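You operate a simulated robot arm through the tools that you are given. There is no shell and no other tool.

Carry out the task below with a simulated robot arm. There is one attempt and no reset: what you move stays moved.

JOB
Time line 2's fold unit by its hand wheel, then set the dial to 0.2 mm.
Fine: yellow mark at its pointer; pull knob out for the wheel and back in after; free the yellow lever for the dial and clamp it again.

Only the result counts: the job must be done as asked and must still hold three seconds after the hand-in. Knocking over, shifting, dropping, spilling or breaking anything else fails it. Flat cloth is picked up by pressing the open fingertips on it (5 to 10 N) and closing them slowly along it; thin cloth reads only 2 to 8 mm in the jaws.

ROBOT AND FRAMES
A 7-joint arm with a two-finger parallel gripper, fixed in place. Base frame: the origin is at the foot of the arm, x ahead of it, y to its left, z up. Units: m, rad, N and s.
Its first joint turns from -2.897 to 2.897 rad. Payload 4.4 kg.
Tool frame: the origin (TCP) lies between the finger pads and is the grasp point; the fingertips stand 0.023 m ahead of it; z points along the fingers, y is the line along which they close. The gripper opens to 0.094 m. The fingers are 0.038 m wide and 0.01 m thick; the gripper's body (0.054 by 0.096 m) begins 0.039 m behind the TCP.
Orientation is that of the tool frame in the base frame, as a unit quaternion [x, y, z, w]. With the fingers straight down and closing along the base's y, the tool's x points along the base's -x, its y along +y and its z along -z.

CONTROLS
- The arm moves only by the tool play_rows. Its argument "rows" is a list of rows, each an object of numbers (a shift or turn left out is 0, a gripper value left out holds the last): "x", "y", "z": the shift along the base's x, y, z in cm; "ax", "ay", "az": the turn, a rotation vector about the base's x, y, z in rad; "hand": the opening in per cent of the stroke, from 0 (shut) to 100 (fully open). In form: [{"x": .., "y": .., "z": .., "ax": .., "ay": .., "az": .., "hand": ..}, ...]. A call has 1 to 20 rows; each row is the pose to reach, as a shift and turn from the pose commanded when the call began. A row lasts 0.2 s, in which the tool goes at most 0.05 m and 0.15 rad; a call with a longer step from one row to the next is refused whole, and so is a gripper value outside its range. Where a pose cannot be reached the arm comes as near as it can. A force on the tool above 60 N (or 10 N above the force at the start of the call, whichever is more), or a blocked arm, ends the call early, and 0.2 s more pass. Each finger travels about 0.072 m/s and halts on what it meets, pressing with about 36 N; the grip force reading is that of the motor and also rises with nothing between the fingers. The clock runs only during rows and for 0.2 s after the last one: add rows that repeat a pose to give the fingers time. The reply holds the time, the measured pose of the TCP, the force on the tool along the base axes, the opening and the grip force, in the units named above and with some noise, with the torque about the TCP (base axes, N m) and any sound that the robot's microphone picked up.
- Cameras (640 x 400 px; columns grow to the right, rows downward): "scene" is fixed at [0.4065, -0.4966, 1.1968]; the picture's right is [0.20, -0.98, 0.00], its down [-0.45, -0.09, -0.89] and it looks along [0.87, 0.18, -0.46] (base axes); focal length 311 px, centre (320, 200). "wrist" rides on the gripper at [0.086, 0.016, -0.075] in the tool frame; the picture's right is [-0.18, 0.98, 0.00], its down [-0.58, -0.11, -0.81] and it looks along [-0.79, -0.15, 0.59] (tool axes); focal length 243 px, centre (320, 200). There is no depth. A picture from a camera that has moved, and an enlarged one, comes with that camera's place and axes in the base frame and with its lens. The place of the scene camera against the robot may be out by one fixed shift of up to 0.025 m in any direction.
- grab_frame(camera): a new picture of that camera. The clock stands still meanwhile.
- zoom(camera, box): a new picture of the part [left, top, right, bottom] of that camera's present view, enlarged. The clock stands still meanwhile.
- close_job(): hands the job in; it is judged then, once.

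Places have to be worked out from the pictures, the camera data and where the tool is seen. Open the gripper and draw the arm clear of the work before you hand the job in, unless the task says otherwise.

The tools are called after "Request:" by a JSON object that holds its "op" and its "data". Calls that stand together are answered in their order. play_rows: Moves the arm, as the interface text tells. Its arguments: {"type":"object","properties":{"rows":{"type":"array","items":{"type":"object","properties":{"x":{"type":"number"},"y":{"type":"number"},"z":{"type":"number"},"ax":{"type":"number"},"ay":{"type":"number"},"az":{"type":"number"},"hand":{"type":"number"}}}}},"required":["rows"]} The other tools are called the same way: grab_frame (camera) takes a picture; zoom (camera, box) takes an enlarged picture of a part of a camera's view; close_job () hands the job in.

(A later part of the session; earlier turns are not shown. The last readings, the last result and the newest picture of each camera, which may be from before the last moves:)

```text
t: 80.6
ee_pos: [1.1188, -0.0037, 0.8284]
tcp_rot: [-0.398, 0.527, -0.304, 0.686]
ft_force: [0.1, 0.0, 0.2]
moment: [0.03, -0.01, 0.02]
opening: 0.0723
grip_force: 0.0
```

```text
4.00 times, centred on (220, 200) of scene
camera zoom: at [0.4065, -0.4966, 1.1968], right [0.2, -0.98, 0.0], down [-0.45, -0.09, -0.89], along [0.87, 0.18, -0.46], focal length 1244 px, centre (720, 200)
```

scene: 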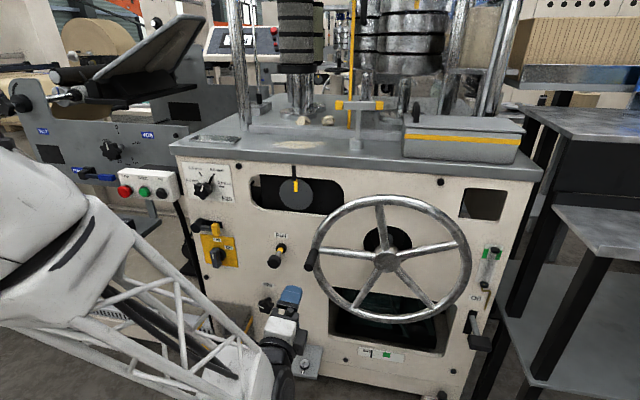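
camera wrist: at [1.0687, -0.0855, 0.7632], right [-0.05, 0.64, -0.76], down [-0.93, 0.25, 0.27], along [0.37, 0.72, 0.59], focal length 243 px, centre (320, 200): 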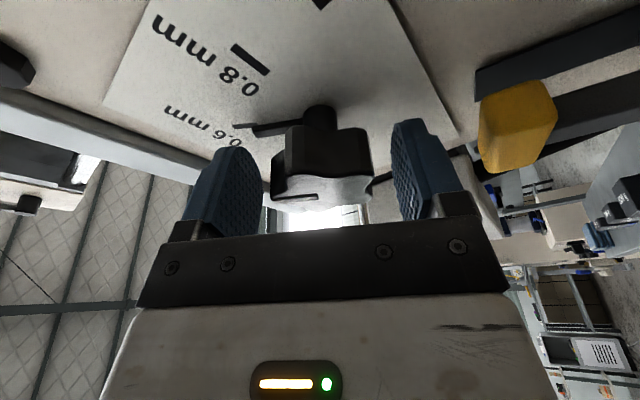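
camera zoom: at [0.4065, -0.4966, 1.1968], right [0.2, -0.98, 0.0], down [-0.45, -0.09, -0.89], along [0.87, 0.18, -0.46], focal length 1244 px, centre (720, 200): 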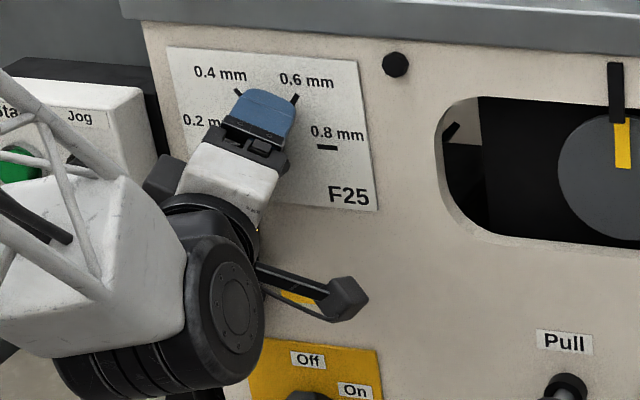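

The knob is centred between the fingers (cols 271–373). I close on it.

Request:
{"op": "play_rows", "data": {"rows": [{"hand": 60}, {"hand": 45}, {"hand": 30}, {"hand": 30}]}}

Request:
{"op": "grab_frame", "data": {"camera": "wrist"}}

```text
t: 81.6
ee_pos: [1.1187, -0.0027, 0.8269]
tcp_rot: [-0.397, 0.527, -0.304, 0.687]
ft_force: [6.3, 1.7, -3.3]
moment: [0.02, -0.3, -0.25]
opening: 0.0482
grip_force: 45.1
```

```text
taken
camera wrist: at [1.0685, -0.0855, 0.7629], right [-0.05, 0.64, -0.76], down [-0.93, 0.25, 0.27], along [0.37, 0.72, 0.59], focal length 243 px, centre (320, 200)
```

wrist: 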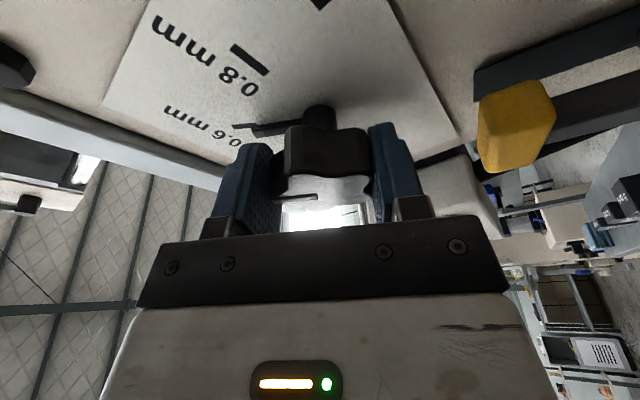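

Gripped at 48 mm with small forces. I turn a small counter-clockwise test step about the knob axis.

Request:
{"op": "play_rows", "data": {"rows": [{"ax": -0.07}, {"ax": -0.14}, {"ax": -0.21}, {"ax": -0.28}, {"ax": -0.28}]}}

Request:
{"op": "grab_frame", "data": {"camera": "wrist"}}

```text
t: 82.8
ee_pos: [1.1194, -0.0031, 0.829]
tcp_rot: [-0.491, 0.479, -0.375, 0.624]
ft_force: [4.9, 21.0, -7.3]
moment: [0.05, -0.51, -0.83]
opening: 0.0482
grip_force: 44.3
```

```text
taken
camera wrist: at [1.0686, -0.0997, 0.7876], right [-0.05, 0.41, -0.91], down [-0.93, 0.31, 0.19], along [0.37, 0.86, 0.36], focal length 243 px, centre (320, 200)
```

wrist: 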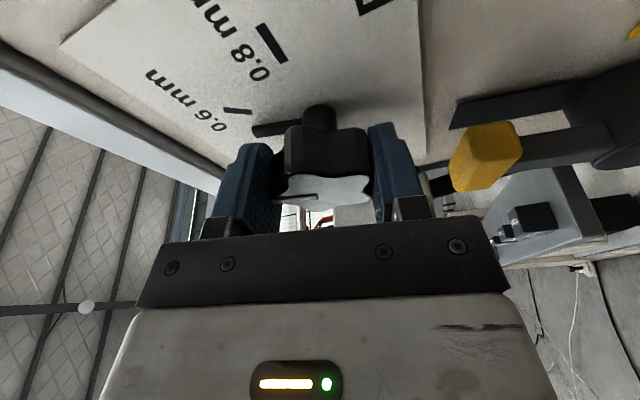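

The pointer turns with the hand and the torque is tiny, so the dial is free. I continue the stroke, easing the side load.

Request:
{"op": "play_rows", "data": {"rows": [{"ax": -0.08, "y": 0.1}, {"ax": -0.16, "y": 0.15}, {"ax": -0.24, "y": 0.15}, {"ax": -0.32, "y": 0.15}, {"ax": -0.4, "y": 0.15}, {"ax": -0.48, "y": 0.15}, {"ax": -0.56, "y": 0.15}, {"ax": -0.64, "y": 0.15}, {"ax": -0.72, "y": 0.15}, {"ax": -0.8, "y": 0.15}, {"ax": -0.8, "y": 0.15}]}}

Request:
{"op": "grab_frame", "data": {"camera": "wrist"}}

Request:
{"op": "zoom", "data": {"camera": "scene", "box": [170, 150, 270, 250]}}

```text
t: 85.2
ee_pos: [1.1168, -0.003, 0.8253]
tcp_rot: [0.695, -0.296, 0.531, -0.383]
ft_force: [-6.9, 17.2, -34.5]
moment: [0.11, -0.13, 0.47]
opening: 0.0481
grip_force: 44.9
```

```text
taken
camera wrist: at [1.0682, -0.099, 0.8673], right [-0.05, -0.37, -0.93], down [-0.93, 0.36, -0.09], along [0.36, 0.86, -0.36], focal length 243 px, centre (320, 200)
```

wrist: 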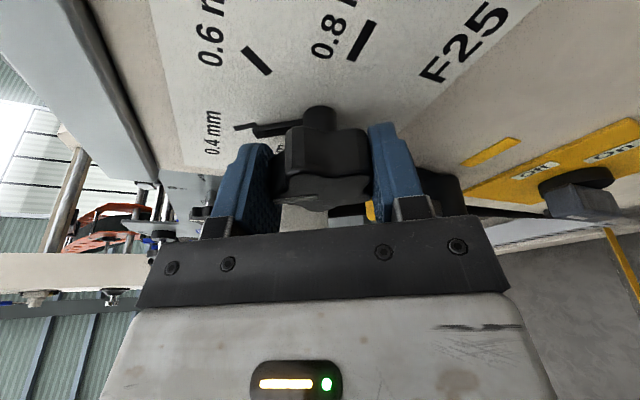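

```text
4.00 times, centred on (220, 200) of scene
camera zoom: at [0.4065, -0.4966, 1.1968], right [0.2, -0.98, 0.0], down [-0.45, -0.09, -0.89], along [0.87, 0.18, -0.46], focal length 1244 px, centre (720, 200)
```

zoom: 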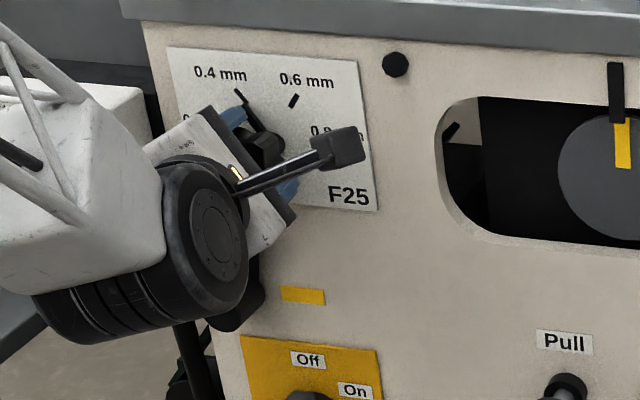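

The pointer is at 0.4 after the first stroke. I open, swing the hand back about the knob axis for a new grip, and check nothing moved.

Request:
{"op": "play_rows", "data": {"rows": [{"z": -0.15, "hand": 60}, {"z": -0.15, "hand": 77}, {"z": -0.1, "hand": 77}, {"ax": 0.12, "z": -0.1}, {"ax": 0.24, "z": -0.1}, {"ax": 0.36, "z": -0.1}, {"ax": 0.48, "z": -0.1}, {"ax": 0.6, "z": -0.1}, {"ax": 0.72, "z": -0.1}, {"ax": 0.84, "z": -0.1}, {"ax": 0.96, "z": -0.1}, {"ax": 1.08, "z": -0.1}, {"ax": 1.08, "z": -0.1}]}}

Request:
{"op": "grab_frame", "data": {"camera": "wrist"}}

Request:
{"op": "zoom", "data": {"camera": "scene", "box": [170, 150, 270, 250]}}

```text
t: 88.0
ee_pos: [1.1187, -0.0027, 0.8264]
tcp_rot: [-0.398, 0.527, -0.304, 0.687]
ft_force: [-0.2, -0.2, 0.1]
moment: [0.03, 0.01, 0.02]
opening: 0.0724
grip_force: 0.0
```

```text
taken
camera wrist: at [1.0686, -0.0841, 0.762], right [-0.05, 0.64, -0.76], down [-0.93, 0.25, 0.27], along [0.37, 0.72, 0.59], focal length 243 px, centre (320, 200)
```

wrist: 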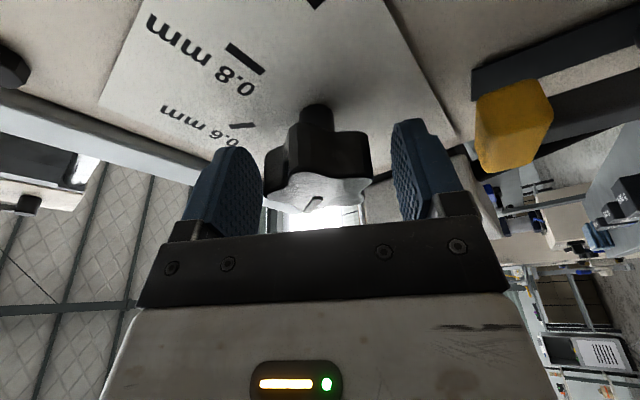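

```text
4.00 times, centred on (220, 200) of scene
camera zoom: at [0.4065, -0.4966, 1.1968], right [0.2, -0.98, 0.0], down [-0.45, -0.09, -0.89], along [0.87, 0.18, -0.46], focal length 1244 px, centre (720, 200)
```

zoom: 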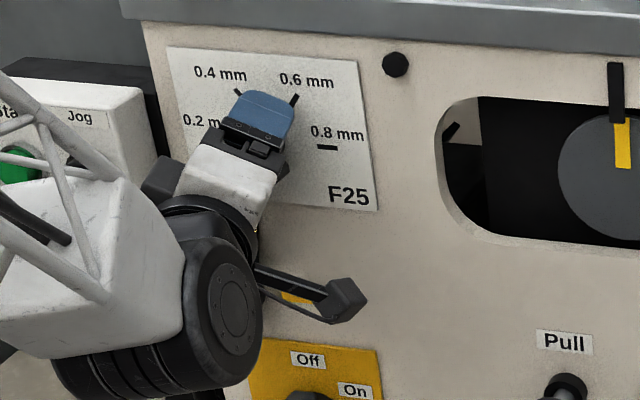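

Clear and centred again. I close for the second stroke.

Request:
{"op": "play_rows", "data": {"rows": [{"hand": 60}, {"hand": 45}, {"hand": 30}, {"hand": 30}]}}

Request:
{"op": "grab_frame", "data": {"camera": "wrist"}}

```text
t: 89.0
ee_pos: [1.119, -0.0024, 0.8271]
tcp_rot: [-0.398, 0.527, -0.304, 0.686]
ft_force: [-3.2, -4.3, 5.2]
moment: [0.0, -0.22, -0.21]
opening: 0.0491
grip_force: 45.3
```

```text
taken
camera wrist: at [1.0687, -0.0844, 0.7624], right [-0.05, 0.64, -0.76], down [-0.93, 0.25, 0.27], along [0.37, 0.72, 0.59], focal length 243 px, centre (320, 200)
```

wrist: 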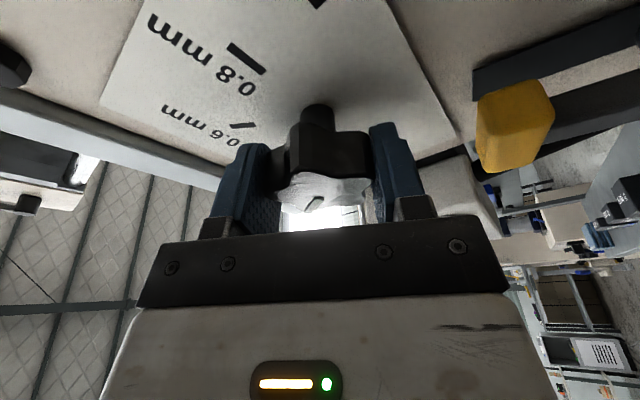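

Second stroke: I turn about 0.95 rad counter-clockwise, then measure the pointer against the 0.2 tick.

Request:
{"op": "play_rows", "data": {"rows": [{"ax": -0.08}, {"ax": -0.16, "y": 0.1}, {"ax": -0.24, "y": 0.15}, {"ax": -0.32, "y": 0.15}, {"ax": -0.4, "y": 0.2}, {"ax": -0.48, "y": 0.2}, {"ax": -0.56, "y": 0.2, "z": -0.05}, {"ax": -0.64, "y": 0.2, "z": -0.1}, {"ax": -0.72, "y": 0.2, "z": -0.15}, {"ax": -0.8, "y": 0.2, "z": -0.2}, {"ax": -0.88, "y": 0.2, "z": -0.2}, {"ax": -0.95, "y": 0.2, "z": -0.2}, {"ax": -0.95, "y": 0.2, "z": -0.2}]}}

Request:
{"op": "grab_frame", "data": {"camera": "wrist"}}

Request:
{"op": "zoom", "data": {"camera": "scene", "box": [180, 160, 250, 210]}}

```text
t: 91.8
ee_pos: [1.1194, -0.0002, 0.8252]
tcp_rot: [0.668, -0.33, 0.512, -0.428]
ft_force: [20.1, -36.6, -11.3]
moment: [0.03, -0.35, 0.09]
opening: 0.049
grip_force: 45.2
```

```text
taken
camera wrist: at [1.0686, -0.1018, 0.8526], right [-0.05, -0.25, -0.97], down [-0.93, 0.37, -0.05], along [0.37, 0.9, -0.25], focal length 243 px, centre (320, 200)
```

wrist: 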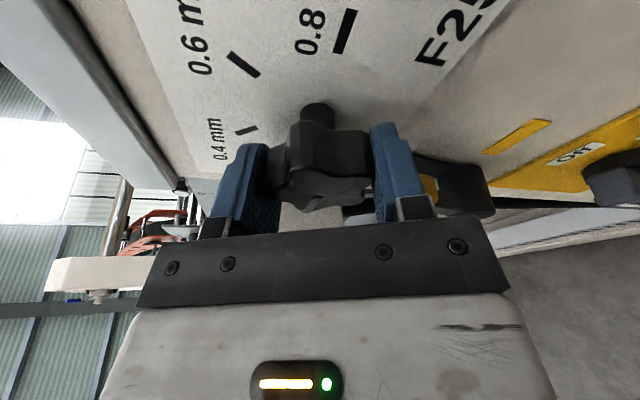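

```text
8.00 times, centred on (215, 185) of scene
camera zoom: at [0.4065, -0.4966, 1.1968], right [0.2, -0.98, 0.0], down [-0.45, -0.09, -0.89], along [0.87, 0.18, -0.46], focal length 2487 px, centre (1160, 320)
```

zoom: 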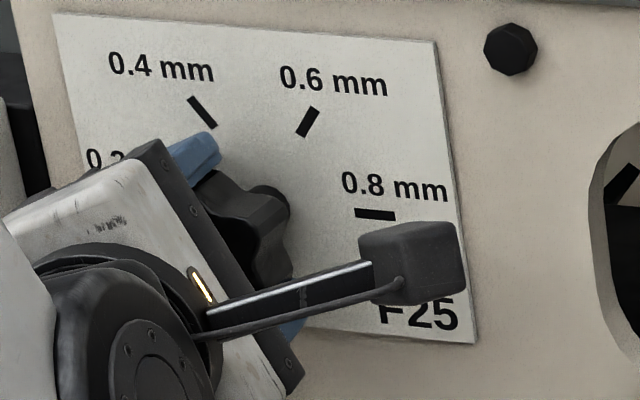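

The pointer is hidden by the hand. I ease the side load, open, and back away along x to read the dial.

Request:
{"op": "play_rows", "data": {"rows": [{"y": -0.2}, {"y": -0.2, "hand": 60}, {"y": -0.2, "hand": 77}, {"y": -0.2, "hand": 77}, {"y": -0.2, "x": -2}, {"y": -0.2, "x": -5}, {"y": -0.5, "x": -8}, {"y": -3, "x": -11}, {"y": -7, "x": -13}, {"y": -11, "x": -14}, {"y": -11, "x": -14}]}}

Request:
{"op": "grab_frame", "data": {"camera": "wrist"}}

Request:
{"op": "zoom", "data": {"camera": "scene", "box": [180, 160, 250, 210]}}

```text
t: 94.2
ee_pos: [0.9787, -0.1114, 0.8254]
tcp_rot: [0.668, -0.329, 0.512, -0.429]
ft_force: [-0.3, -0.1, -0.3]
moment: [-0.01, 0.03, 0.0]
opening: 0.0725
grip_force: 0.1
```

```text
taken
camera wrist: at [0.929, -0.2118, 0.8535], right [-0.05, -0.25, -0.97], down [-0.93, 0.37, -0.05], along [0.37, 0.9, -0.25], focal length 243 px, centre (320, 200)
```

wrist: 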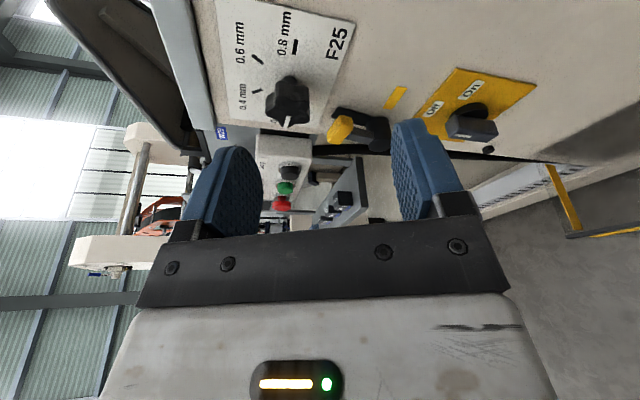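

```text
8.00 times, centred on (215, 185) of scene
camera zoom: at [0.4065, -0.4966, 1.1968], right [0.2, -0.98, 0.0], down [-0.45, -0.09, -0.89], along [0.87, 0.18, -0.46], focal length 2487 px, centre (1160, 320)
```

zoom: 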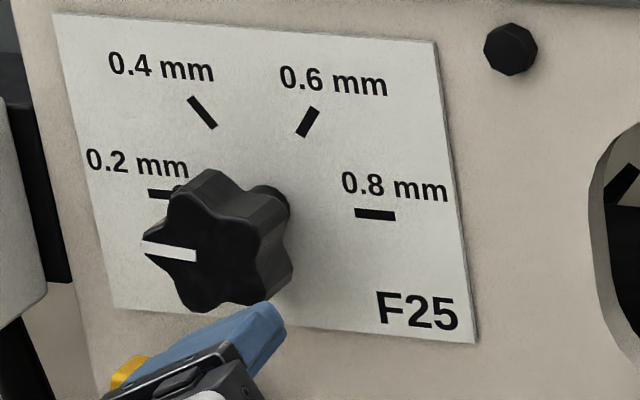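

I zoom in from both cameras to read the dial accurately.

Request:
{"op": "zoom", "data": {"camera": "wrist", "box": [215, 20, 375, 150]}}

Request:
{"op": "zoom", "data": {"camera": "scene", "box": [190, 170, 230, 200]}}

```text
3.08 times, centred on (295, 85) of wrist
camera zoom: at [0.929, -0.2118, 0.8535], right [-0.05, -0.25, -0.97], down [-0.93, 0.37, -0.05], along [0.37, 0.9, -0.25], focal length 746 px, centre (397, 554)
```

zoom: 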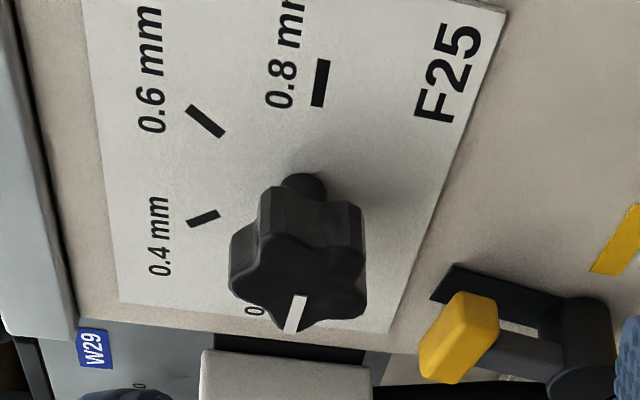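

```text
13.33 times, centred on (210, 185) of scene
camera zoom: at [0.4065, -0.4966, 1.1968], right [0.2, -0.98, 0.0], down [-0.45, -0.09, -0.89], along [0.87, 0.18, -0.46], focal length 4145 px, centre (1787, 400)
```

zoom: 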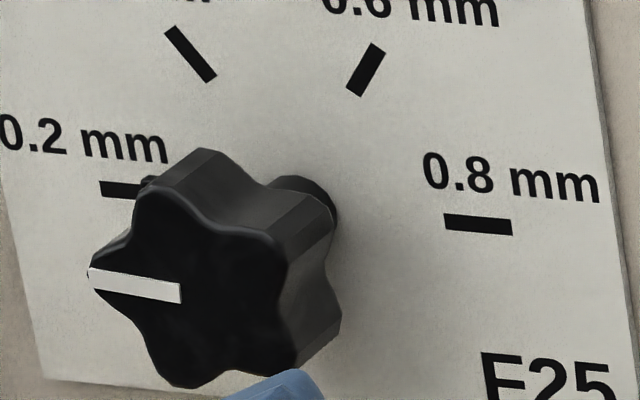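

The white mark reads about 7.9° above horizontal-left, so the dial is just short of 0.2. I go back in along the same path to the same grip.

Request:
{"op": "play_rows", "data": {"rows": [{"y": 4, "x": 1}, {"y": 8, "x": 3}, {"y": 10.5, "x": 6}, {"y": 10.9, "x": 9}, {"y": 10.9, "x": 12}, {"y": 10.9, "x": 14}, {"y": 10.9, "x": 14}, {"y": 10.9, "x": 14, "hand": 60}, {"y": 10.9, "x": 14, "hand": 45}, {"y": 10.9, "x": 14, "hand": 30}, {"y": 10.9, "x": 14, "hand": 30}]}}

Request:
{"op": "grab_frame", "data": {"camera": "wrist"}}

```text
t: 96.6
ee_pos: [1.1189, -0.0031, 0.8245]
tcp_rot: [0.668, -0.329, 0.512, -0.429]
ft_force: [14.9, -5.0, -11.7]
moment: [0.05, -0.24, -0.1]
opening: 0.0492
grip_force: 44.8
```

```text
taken
camera wrist: at [1.0689, -0.1022, 0.8528], right [-0.05, -0.25, -0.97], down [-0.93, 0.37, -0.05], along [0.37, 0.9, -0.25], focal length 243 px, centre (320, 200)
```

wrist: 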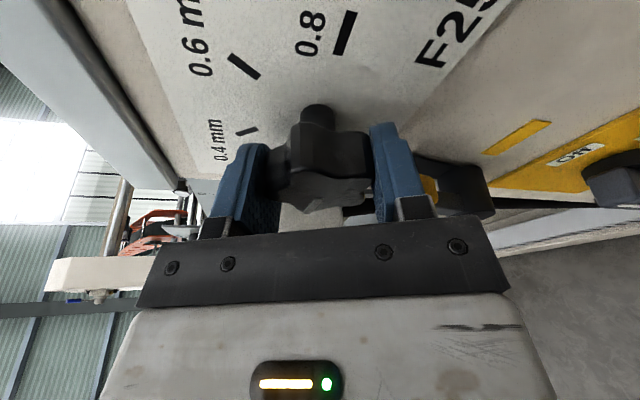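

Same grip regained (49 mm). I turn about 0.13 rad further counter-clockwise, then release and back off again to read it.

Request:
{"op": "play_rows", "data": {"rows": [{"ax": -0.04}, {"ax": -0.08}, {"ax": -0.13}, {"ax": -0.13}]}}

Request:
{"op": "play_rows", "data": {"rows": [{"hand": 60}, {"hand": 77}, {"hand": 77}, {"x": -2}, {"x": -5}, {"y": -0.3, "x": -8}, {"y": -3, "x": -11}, {"y": -7, "x": -13}, {"y": -11, "x": -14}, {"y": -11, "x": -14}]}}

Request:
{"op": "zoom", "data": {"camera": "scene", "box": [190, 170, 230, 200]}}

Request:
{"op": "zoom", "data": {"camera": "wrist", "box": [215, 20, 375, 150]}}

```text
t: 97.6
ee_pos: [1.1192, -0.0019, 0.8242]
tcp_rot: [0.695, -0.296, 0.532, -0.384]
ft_force: [18.4, -14.5, -18.4]
moment: [0.05, 0.55, 0.91]
opening: 0.0489
grip_force: 45.0
```

```text
t: 99.8
ee_pos: [0.9798, -0.1121, 0.8267]
tcp_rot: [0.694, -0.295, 0.532, -0.384]
ft_force: [0.4, -0.4, -0.5]
moment: [-0.01, 0.0, -0.02]
opening: 0.0724
grip_force: 0.1
```

```text
13.33 times, centred on (210, 185) of scene
camera zoom: at [0.4065, -0.4966, 1.1968], right [0.2, -0.98, 0.0], down [-0.45, -0.09, -0.89], along [0.87, 0.18, -0.46], focal length 4145 px, centre (1787, 400)
```

zoom: 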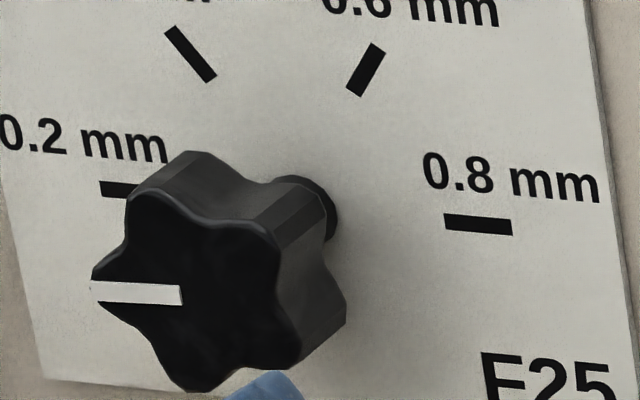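

```text
3.08 times, centred on (295, 85) of wrist
camera zoom: at [0.929, -0.2085, 0.8672], right [-0.05, -0.37, -0.93], down [-0.93, 0.36, -0.09], along [0.37, 0.86, -0.36], focal length 746 px, centre (397, 554)
```

zoom: 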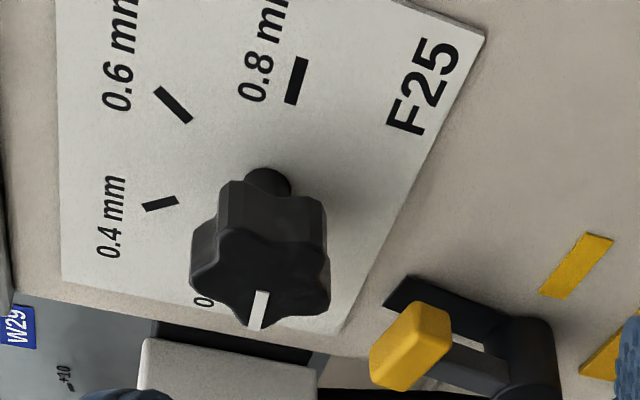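

The mark now lies horizontal (5.0° in picture vs 5.35° expected for exact horizontal): the dial reads 0.2. Now I clamp the lever: level the hand, close the fingers and line them up in the gap between the knob and the upright lever, to push its handle down.

Request:
{"op": "play_rows", "data": {"rows": [{"ax": 0.14, "hand": 0}, {"ax": 0.28, "z": -1.5, "hand": 0}, {"ax": 0.42, "z": -3}, {"ax": 0.56, "z": -4.4}, {"ax": 0.56, "z": -4.4, "y": 3, "x": 1}, {"ax": 0.56, "z": -4.4, "y": 6, "x": 3}, {"ax": 0.56, "z": -4.4, "y": 9, "x": 5}, {"ax": 0.56, "z": -4.4, "y": 10.8, "x": 7}, {"ax": 0.56, "z": -4.4, "y": 10.8, "x": 8}, {"ax": 0.56, "z": -4.4, "y": 10.8, "x": 8}]}}

Request:
{"op": "grab_frame", "data": {"camera": "wrist"}}

Request:
{"op": "zoom", "data": {"camera": "scene", "box": [170, 160, 270, 240]}}

```text
t: 102.0
ee_pos: [1.0592, -0.0031, 0.7816]
tcp_rot: [0.561, -0.432, 0.429, -0.561]
ft_force: [-0.1, 0.6, -0.6]
moment: [-0.01, 0.04, -0.01]
opening: 0.0001
grip_force: 36.2
```

```text
taken
camera wrist: at [1.0086, -0.1064, 0.7648], right [-0.05, 0.18, -0.98], down [-0.93, 0.35, 0.11], along [0.37, 0.92, 0.15], focal length 243 px, centre (320, 200)
```

wrist: 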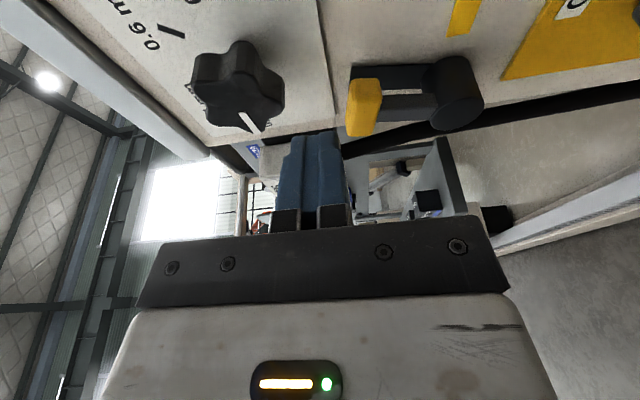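

```text
5.00 times, centred on (220, 200) of scene
camera zoom: at [0.4065, -0.4966, 1.1968], right [0.2, -0.98, 0.0], down [-0.45, -0.09, -0.89], along [0.87, 0.18, -0.46], focal length 1554 px, centre (820, 200)
```

zoom: 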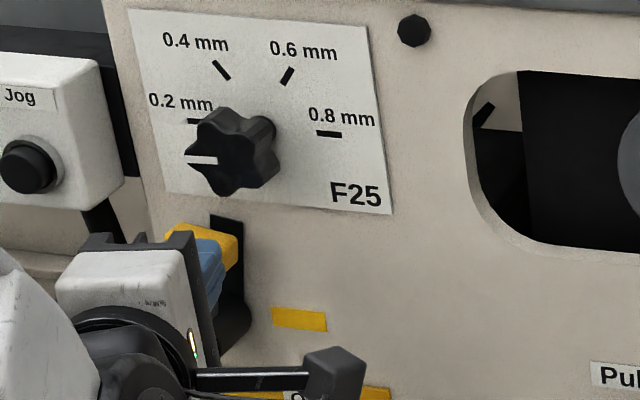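

The gap runs from the handle top z≈0.763 to the knob's underside z≈0.7985, and my fingers are centred at 0.7816. I slide in and begin pressing the handle down.

Request:
{"op": "play_rows", "data": {"rows": [{"x": 1.7}, {"x": 3.4}, {"x": 5}, {"x": 5, "z": -0.5}, {"x": 5, "z": -1.0}, {"x": 5, "z": -1.5}, {"x": 5, "z": -2.0}, {"x": 5, "z": -2.5}, {"x": 5, "z": -2.5}]}}

Request:
{"op": "grab_frame", "data": {"camera": "wrist"}}

Request:
{"op": "zoom", "data": {"camera": "scene", "box": [170, 160, 270, 240]}}

```text
t: 103.5
ee_pos: [1.1109, -0.0059, 0.7708]
tcp_rot: [-0.558, 0.428, -0.432, 0.564]
ft_force: [0.1, -0.7, 4.8]
moment: [0.05, -0.07, -0.07]
opening: 0.0
grip_force: 36.1
stopped in row 7: the force on the tool passed its limit at 71 N (the readings are from after the stop); the commanded pose is now the measured one
```

```text
taken
camera wrist: at [1.0605, -0.1081, 0.7538], right [-0.04, 0.18, -0.98], down [-0.93, 0.35, 0.1], along [0.36, 0.92, 0.15], focal length 243 px, centre (320, 200)
```

wrist: 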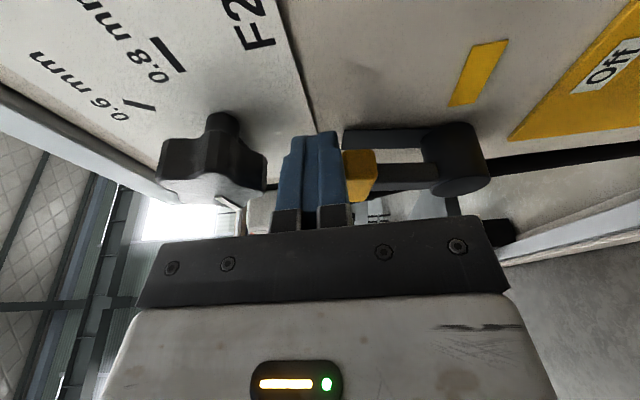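

```text
5.00 times, centred on (220, 200) of scene
camera zoom: at [0.4065, -0.4966, 1.1968], right [0.2, -0.98, 0.0], down [-0.45, -0.09, -0.89], along [0.87, 0.18, -0.46], focal length 1554 px, centre (820, 200)
```

zoom: 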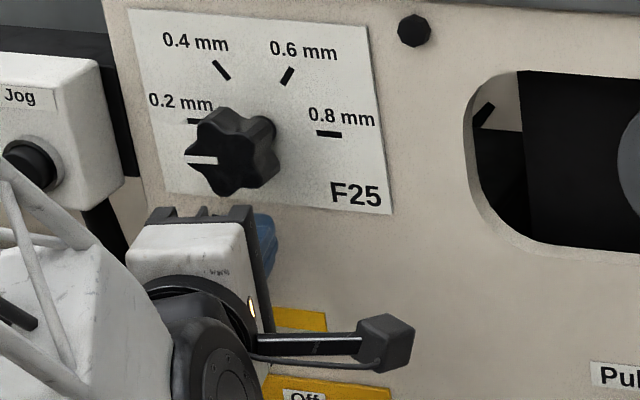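

Pressing straight down binds because the handle must first move sideways. Instead I press lightly and drag it to the right along its arc, so friction and the press both turn it.

Request:
{"op": "play_rows", "data": {"rows": [{"y": -0.3, "z": -0.15}, {"y": -0.6, "z": -0.35}, {"y": -0.9, "z": -0.55}, {"y": -1.3, "z": -0.8}, {"y": -1.3, "z": -0.8}]}}

Request:
{"op": "grab_frame", "data": {"camera": "wrist"}}

```text
t: 104.8
ee_pos: [1.1106, -0.0188, 0.7633]
tcp_rot: [-0.559, 0.429, -0.432, 0.563]
ft_force: [-1.8, -17.3, 26.0]
moment: [0.47, -0.41, -0.25]
opening: 0.0
grip_force: 36.3
```

```text
taken
camera wrist: at [1.0603, -0.1224, 0.7461], right [-0.04, 0.18, -0.98], down [-0.93, 0.35, 0.1], along [0.37, 0.92, 0.15], focal length 243 px, centre (320, 200)
```

wrist: 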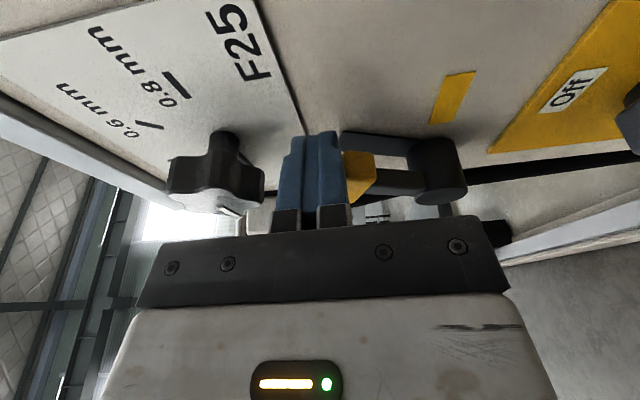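

The handle appears to be coming along. I continue the drag along the arc.

Request:
{"op": "play_rows", "data": {"rows": [{"y": -0.3, "z": -0.25}, {"y": -0.6, "z": -0.5}, {"y": -0.9, "z": -0.8}, {"y": -1.2, "z": -1.1}, {"y": -1.2, "z": -1.1}]}}

Request:
{"op": "grab_frame", "data": {"camera": "wrist"}}

Request:
{"op": "zoom", "data": {"camera": "scene", "box": [170, 160, 270, 240]}}

```text
t: 106.0
ee_pos: [1.1094, -0.0313, 0.7515]
tcp_rot: [-0.558, 0.428, -0.433, 0.563]
ft_force: [6.5, -41.5, 42.7]
moment: [0.61, -0.81, -0.9]
opening: 0.0001
grip_force: 36.1
```

```text
taken
camera wrist: at [1.0602, -0.135, 0.7356], right [-0.04, 0.18, -0.98], down [-0.93, 0.35, 0.1], along [0.37, 0.92, 0.15], focal length 243 px, centre (320, 200)
```

wrist: 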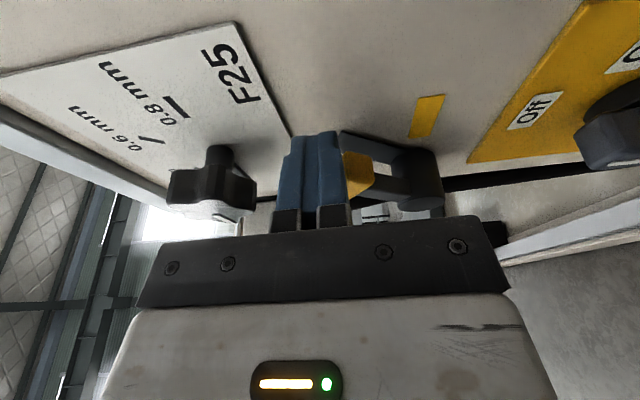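

```text
5.00 times, centred on (220, 200) of scene
camera zoom: at [0.4065, -0.4966, 1.1968], right [0.2, -0.98, 0.0], down [-0.45, -0.09, -0.89], along [0.87, 0.18, -0.46], focal length 1554 px, centre (820, 200)
```

zoom: 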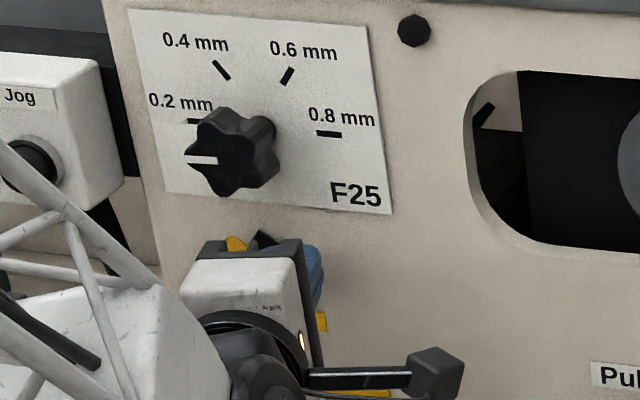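

The lever has come down to roughly 45–50°, but I'm now pushing mostly along its arm. I lift off, back out and look before repositioning on its upper-left end.

Request:
{"op": "play_rows", "data": {"rows": [{"y": -0.5, "z": 0.6}, {"y": -0.8, "z": 1.0}, {"y": -0.8, "z": 1.0, "x": -3}, {"y": -0.8, "z": 1.2, "x": -6}, {"y": -0.8, "z": 1.5, "x": -6}]}}

Request:
{"op": "grab_frame", "data": {"camera": "wrist"}}

Request:
{"op": "zoom", "data": {"camera": "scene", "box": [170, 160, 270, 240]}}

```text
t: 107.2
ee_pos: [1.0491, -0.037, 0.7651]
tcp_rot: [-0.559, 0.43, -0.431, 0.562]
ft_force: [0.2, 0.2, 0.1]
moment: [0.01, -0.02, 0.03]
opening: 0.0
grip_force: 36.1
```

```text
taken
camera wrist: at [0.9998, -0.1413, 0.7482], right [-0.04, 0.18, -0.98], down [-0.93, 0.35, 0.1], along [0.37, 0.92, 0.15], focal length 243 px, centre (320, 200)
```

wrist: 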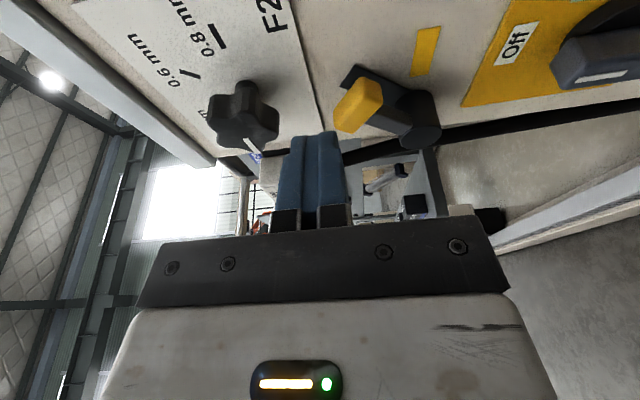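

```text
5.00 times, centred on (220, 200) of scene
camera zoom: at [0.4065, -0.4966, 1.1968], right [0.2, -0.98, 0.0], down [-0.45, -0.09, -0.89], along [0.87, 0.18, -0.46], focal length 1554 px, centre (820, 200)
```

zoom: 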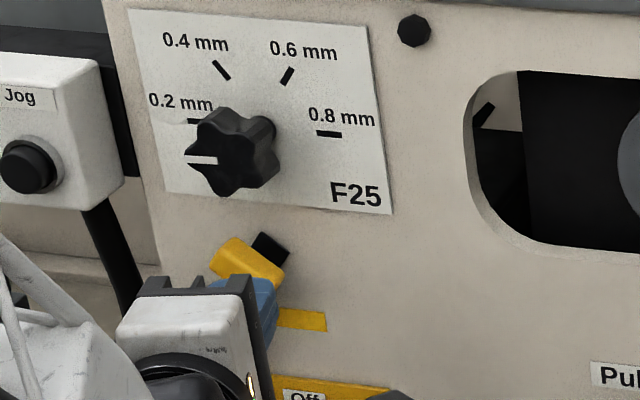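

The lever sits at ~45°, dial untouched. I go in above its upper-left end at (0.005, 0.778) and push down-right along its arc to the clamped position.

Request:
{"op": "play_rows", "data": {"rows": [{"y": 2, "z": 1.3}, {"y": 4.2, "z": 1.3}, {"y": 4.2, "z": 1.3, "x": 3}, {"y": 4.2, "z": 1.3, "x": 5}, {"y": 4.2, "z": 1.3, "x": 6.1}, {"y": 4.2, "z": 0.8, "x": 6.1}, {"y": 3.9, "z": 0.3, "x": 6.1}, {"y": 3.5, "z": 0.0, "x": 6.1}, {"y": 3.1, "z": -0.5, "x": 6.1}, {"y": 2.6, "z": -1.05, "x": 6.1}, {"y": 2.0, "z": -1.65, "x": 6.1}, {"y": 2.0, "z": -1.65, "x": 6.1}]}}

Request:
{"op": "grab_frame", "data": {"camera": "wrist"}}

Request:
{"op": "zoom", "data": {"camera": "scene", "box": [170, 160, 270, 240]}}

```text
t: 109.2
ee_pos: [1.1115, -0.0106, 0.7628]
tcp_rot: [-0.557, 0.428, -0.433, 0.564]
ft_force: [-0.3, -1.1, 1.9]
moment: [0.02, -0.01, -0.02]
opening: 0.0
grip_force: 35.8
stopped in row 10: the force on the tool passed its limit at 65 N (the readings are from after the stop); the commanded pose is now the measured one
```

```text
taken
camera wrist: at [1.062, -0.1133, 0.7461], right [-0.04, 0.18, -0.98], down [-0.93, 0.35, 0.1], along [0.37, 0.92, 0.15], focal length 243 px, centre (320, 200)
```

wrist: 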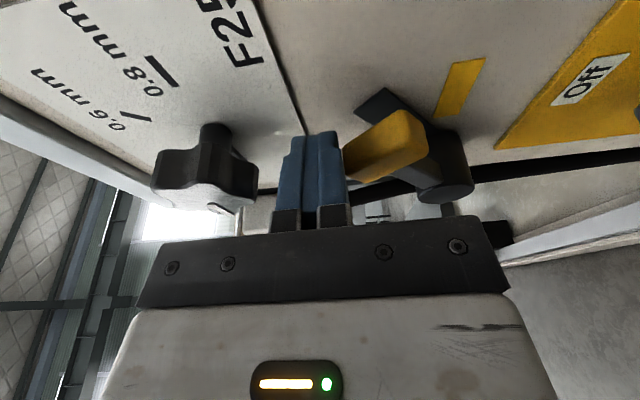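

```text
5.00 times, centred on (220, 200) of scene
camera zoom: at [0.4065, -0.4966, 1.1968], right [0.2, -0.98, 0.0], down [-0.45, -0.09, -0.89], along [0.87, 0.18, -0.46], focal length 1554 px, centre (820, 200)
```

zoom: 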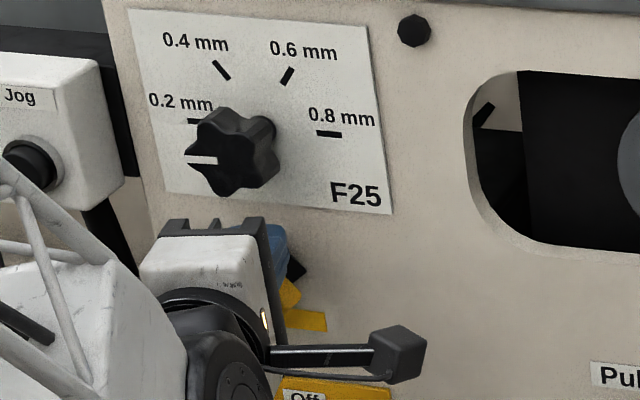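

The lever has moved to ~35–40° but this pushing binds. A proper grip on the handle worked well before, so I back off and set the hand rolled to match the lever's angle, opened to 60 mm.

Request:
{"op": "play_rows", "data": {"rows": [{"z": 0.5, "y": 0.2}, {"z": 0.7, "y": 0.2, "x": -2}, {"z": 0.7, "y": 0.2, "x": -5}, {"z": 0.7, "y": 0, "x": -7}, {"z": 0, "x": -7, "ax": -0.116, "ay": -0.03, "hand": 64}, {"z": -1, "x": -7, "ax": -0.232, "ay": -0.059, "hand": 64}, {"z": -2, "x": -7, "ax": -0.349, "ay": -0.089}, {"z": -3, "x": -7, "ax": -0.465, "ay": -0.118}, {"z": -3.3, "x": -7, "ax": -0.581, "ay": -0.148}, {"z": -3.3, "x": -7, "ax": -0.581, "ay": -0.148}]}}

Request:
{"op": "grab_frame", "data": {"camera": "wrist"}}

Request:
{"op": "zoom", "data": {"camera": "scene", "box": [170, 160, 270, 240]}}

```text
t: 111.5
ee_pos: [1.0424, -0.0099, 0.7298]
tcp_rot: [0.662, -0.244, 0.578, -0.411]
ft_force: [0.0, -0.3, 0.0]
moment: [-0.02, 0.02, -0.02]
opening: 0.06
grip_force: 0.2
```

```text
taken
camera wrist: at [0.9906, -0.108, 0.7649], right [0.11, -0.39, -0.91], down [-0.92, 0.31, -0.24], along [0.38, 0.87, -0.32], focal length 243 px, centre (320, 200)
```

wrist: 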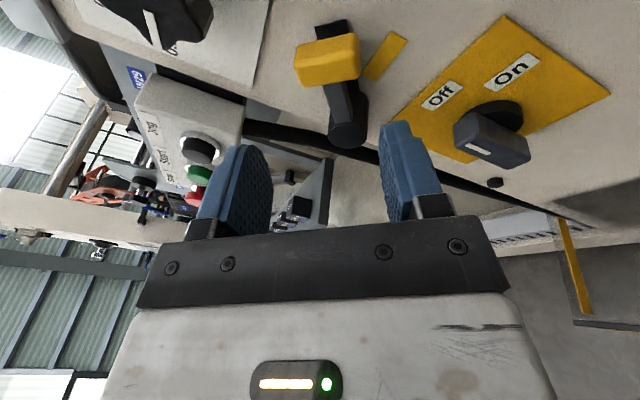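

```text
5.00 times, centred on (220, 200) of scene
camera zoom: at [0.4065, -0.4966, 1.1968], right [0.2, -0.98, 0.0], down [-0.45, -0.09, -0.89], along [0.87, 0.18, -0.46], focal length 1554 px, centre (820, 200)
```

zoom: 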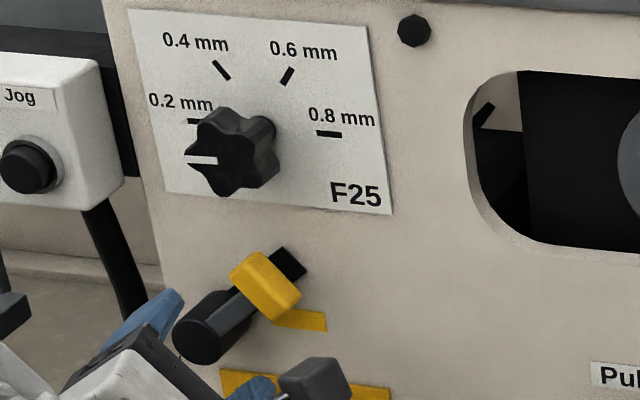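

The hand's roll matches the lever; handle centre is at about (1.118, -0.0135, 0.735). I move in and close on it.

Request:
{"op": "play_rows", "data": {"rows": [{"x": 2, "y": -0.35, "z": 0.5}, {"x": 4, "y": -0.35, "z": 0.5}, {"x": 6, "y": -0.35, "z": 0.5}, {"x": 6.9, "y": -0.35, "z": 0.5}, {"x": 6.9, "y": -0.35, "z": 0.5}]}}

Request:
{"op": "grab_frame", "data": {"camera": "wrist"}}

```text
t: 112.7
ee_pos: [1.1108, -0.0127, 0.7338]
tcp_rot: [0.662, -0.242, 0.578, -0.411]
ft_force: [0.3, 0.5, -0.3]
moment: [0.01, 0.02, 0.0]
opening: 0.0603
grip_force: 0.1
```

```text
taken
camera wrist: at [1.0599, -0.1111, 0.77], right [0.11, -0.39, -0.92], down [-0.92, 0.31, -0.24], along [0.38, 0.87, -0.32], focal length 243 px, centre (320, 200)
```

wrist: 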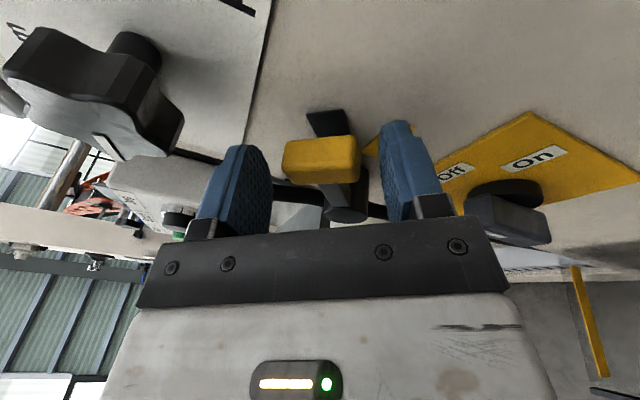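

The handle is centred between the fingers. I close on it.

Request:
{"op": "play_rows", "data": {"rows": [{"hand": 45}, {"hand": 30}, {"hand": 20}, {"hand": 20}]}}

```text
t: 113.7
ee_pos: [1.1111, -0.015, 0.7347]
tcp_rot: [0.662, -0.244, 0.578, -0.411]
ft_force: [4.8, -2.6, -0.6]
moment: [-0.17, 0.33, -0.39]
opening: 0.0433
grip_force: 44.5
```

Gripped at 43 mm. I swing the lever down along its arc (boss (0.043, 0.690)), first to about 0.15 rad.

Request:
{"op": "play_rows", "data": {"rows": [{"y": -0.17, "z": -0.35, "ax": 0.053}, {"y": -0.34, "z": -0.71, "ax": 0.107}, {"y": -0.5, "z": -1.03, "ax": 0.157}, {"y": -0.64, "z": -1.36, "ax": 0.207}, {"y": -0.77, "z": -1.7, "ax": 0.257}, {"y": -0.87, "z": -2.04, "ax": 0.307}, {"y": -0.93, "z": -2.39, "ax": 0.357}, {"y": -0.98, "z": -2.74, "ax": 0.407}, {"y": -1.0, "z": -3.09, "ax": 0.457}, {"y": -1.02, "z": -3.44, "ax": 0.507}, {"y": -1.02, "z": -3.44, "ax": 0.507}]}}

Request:
{"op": "grab_frame", "data": {"camera": "wrist"}}

Request:
{"op": "zoom", "data": {"camera": "scene", "box": [170, 160, 270, 240]}}

```text
t: 116.0
ee_pos: [1.1105, -0.0254, 0.6983]
tcp_rot: [-0.539, 0.382, -0.497, 0.563]
ft_force: [-6.5, -32.1, -13.7]
moment: [-1.0, 0.8, -0.42]
opening: 0.0428
grip_force: 44.7
```

```text
taken
camera wrist: at [1.0592, -0.1271, 0.6819], right [0.11, 0.11, -0.99], down [-0.92, 0.39, -0.06], along [0.38, 0.91, 0.14], focal length 243 px, centre (320, 200)
```

wrist: 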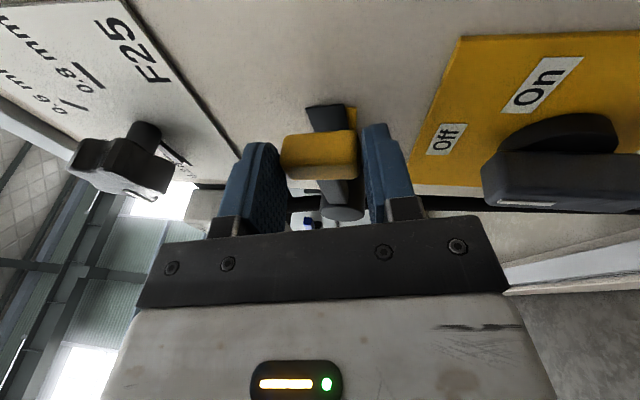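

```text
5.00 times, centred on (220, 200) of scene
camera zoom: at [0.4065, -0.4966, 1.1968], right [0.2, -0.98, 0.0], down [-0.45, -0.09, -0.89], along [0.87, 0.18, -0.46], focal length 1554 px, centre (820, 200)
```

zoom: 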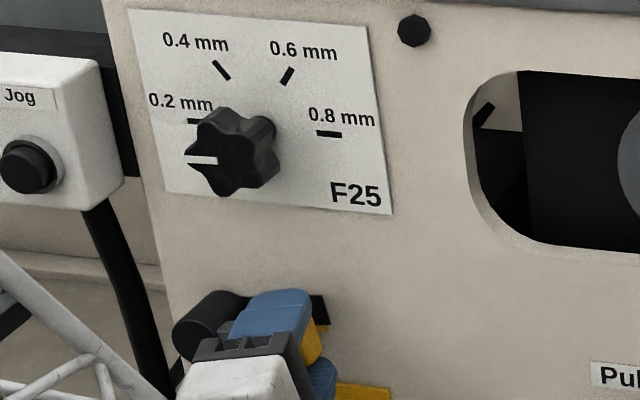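

Nearly clamped: only a sliver of the yellow mark shows. I ease the side load and press it the rest of the way to its stop.

Request:
{"op": "play_rows", "data": {"rows": [{"y": -0.2, "z": -0.3, "ax": 0.05}, {"y": -0.2, "z": -0.6, "ax": 0.1}, {"y": -0.2, "z": -0.85, "ax": 0.14}, {"y": -0.2, "z": -1.05, "ax": 0.15}, {"y": -0.2, "z": -1.2, "ax": 0.15}, {"y": -0.2, "z": -1.2, "ax": 0.15}]}}

Request:
{"op": "grab_frame", "data": {"camera": "wrist"}}

Request:
{"op": "zoom", "data": {"camera": "scene", "box": [170, 180, 270, 260]}}

```text
t: 117.5
ee_pos: [1.1101, -0.0238, 0.6893]
tcp_rot: [-0.494, 0.417, -0.468, 0.603]
ft_force: [-19.0, 13.7, -4.1]
moment: [-0.43, 0.36, -0.01]
opening: 0.0432
grip_force: 45.6
```

```text
taken
camera wrist: at [1.0597, -0.1241, 0.6572], right [0.11, 0.25, -0.96], down [-0.92, 0.39, 0.0], along [0.38, 0.88, 0.27], focal length 243 px, centre (320, 200)
```

wrist: 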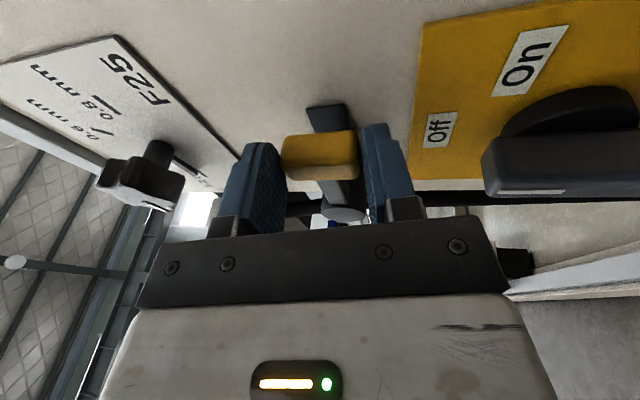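

```text
5.00 times, centred on (220, 220) of scene
camera zoom: at [0.4065, -0.4966, 1.1968], right [0.2, -0.98, 0.0], down [-0.45, -0.09, -0.89], along [0.87, 0.18, -0.46], focal length 1554 px, centre (820, 100)
```

zoom: 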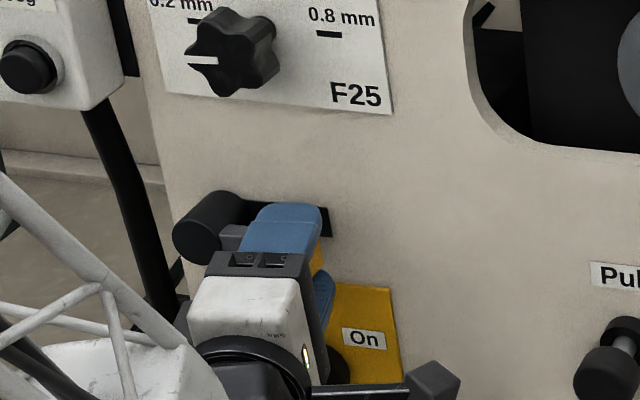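

The yellow mark is fully covered again and the lever is horizontal. I release (limited opening, to stay clear of the switch) and back off to inspect.

Request:
{"op": "play_rows", "data": {"rows": [{"y": 0.1, "hand": 50}, {"y": 0.1, "hand": 62}, {"y": 0.1, "hand": 62}, {"x": -2}, {"x": -5}, {"x": -9}, {"x": -13, "y": -3}, {"x": -17, "y": -7}, {"x": -20, "y": -11}, {"x": -20, "y": -15}, {"x": -20, "y": -15}]}}

Request:
{"op": "zoom", "data": {"camera": "scene", "box": [185, 200, 255, 250]}}

Request:
{"op": "zoom", "data": {"camera": "scene", "box": [190, 170, 230, 200]}}

Request:
{"op": "grab_frame", "data": {"camera": "scene"}}

```text
refused: row 8 steps farther than a row can; nothing moved
```

```text
8.00 times, centred on (220, 225) of scene
camera zoom: at [0.4065, -0.4966, 1.1968], right [0.2, -0.98, 0.0], down [-0.45, -0.09, -0.89], along [0.87, 0.18, -0.46], focal length 2487 px, centre (1120, 0)
```

zoom: 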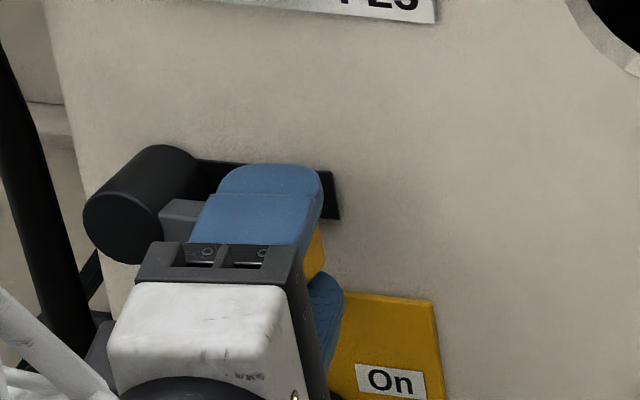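

```text
13.33 times, centred on (210, 185) of scene
camera zoom: at [0.4065, -0.4966, 1.1968], right [0.2, -0.98, 0.0], down [-0.45, -0.09, -0.89], along [0.87, 0.18, -0.46], focal length 4145 px, centre (1787, 400)
```

zoom: 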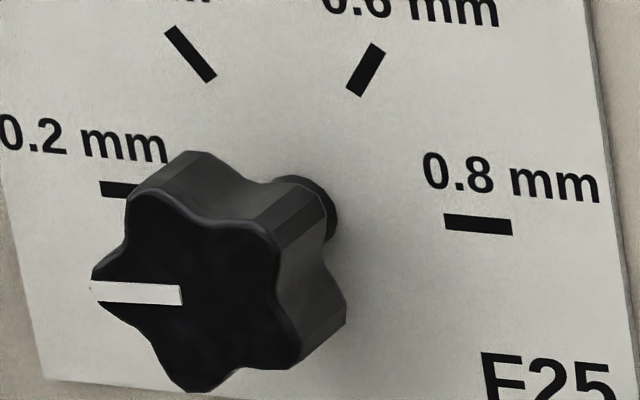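

```text
taken
```

scene: 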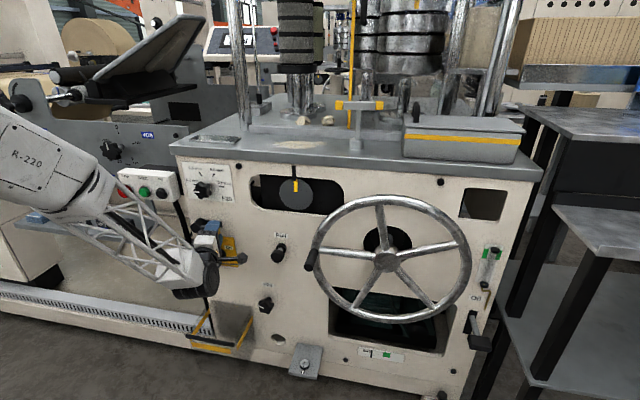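

A step was too long and nothing moved, so I repeat the release and retreat with shorter steps.

Request:
{"op": "play_rows", "data": {"rows": [{"y": 0.1, "hand": 50}, {"y": 0.1, "hand": 62}, {"y": 0.1, "hand": 62}, {"x": -2}, {"x": -5}, {"x": -9}, {"x": -12, "y": -2}, {"x": -14, "y": -5}, {"x": -16, "y": -8}, {"x": -18, "y": -11}, {"x": -18, "y": -14}, {"x": -18, "y": -14}]}}

Request:
{"op": "zoom", "data": {"camera": "scene", "box": [185, 200, 255, 250]}}

Request:
{"op": "zoom", "data": {"camera": "scene", "box": [278, 165, 318, 190]}}

Request:
{"op": "grab_frame", "data": {"camera": "wrist"}}

```text
t: 120.0
ee_pos: [0.9303, -0.1674, 0.6885]
tcp_rot: [-0.494, 0.418, -0.468, 0.601]
ft_force: [-0.2, -0.5, 0.4]
moment: [0.03, 0.0, -0.04]
opening: 0.0583
grip_force: 0.0
```

```text
8.00 times, centred on (220, 225) of scene
camera zoom: at [0.4065, -0.4966, 1.1968], right [0.2, -0.98, 0.0], down [-0.45, -0.09, -0.89], along [0.87, 0.18, -0.46], focal length 2487 px, centre (1120, 0)
```

zoom: 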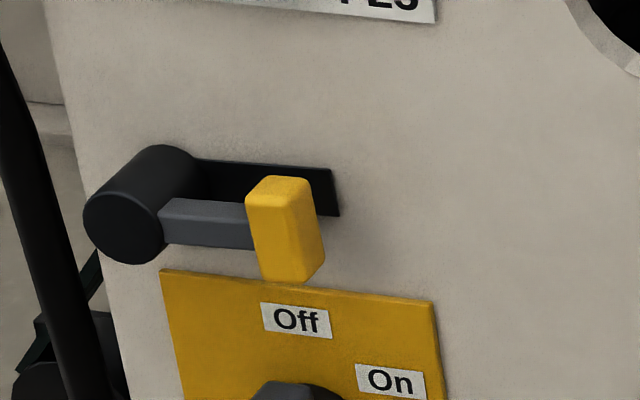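

```text
16.00 times, centred on (298, 178) of scene
camera zoom: at [0.4065, -0.4966, 1.1968], right [0.2, -0.98, 0.0], down [-0.45, -0.09, -0.89], along [0.87, 0.18, -0.46], focal length 4974 px, centre (672, 560)
```

zoom: 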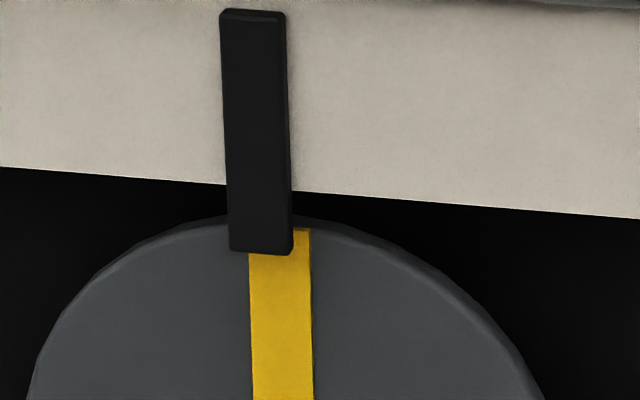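

```text
taken
camera wrist: at [0.8791, -0.2656, 0.6569], right [0.11, 0.25, -0.96], down [-0.92, 0.39, 0.0], along [0.38, 0.88, 0.27], focal length 243 px, centre (320, 200)
```

wrist: 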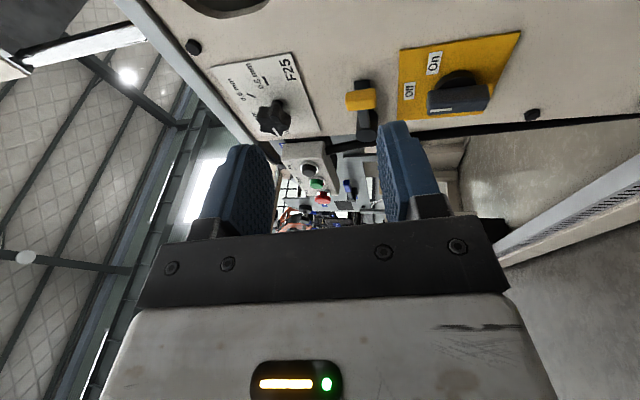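

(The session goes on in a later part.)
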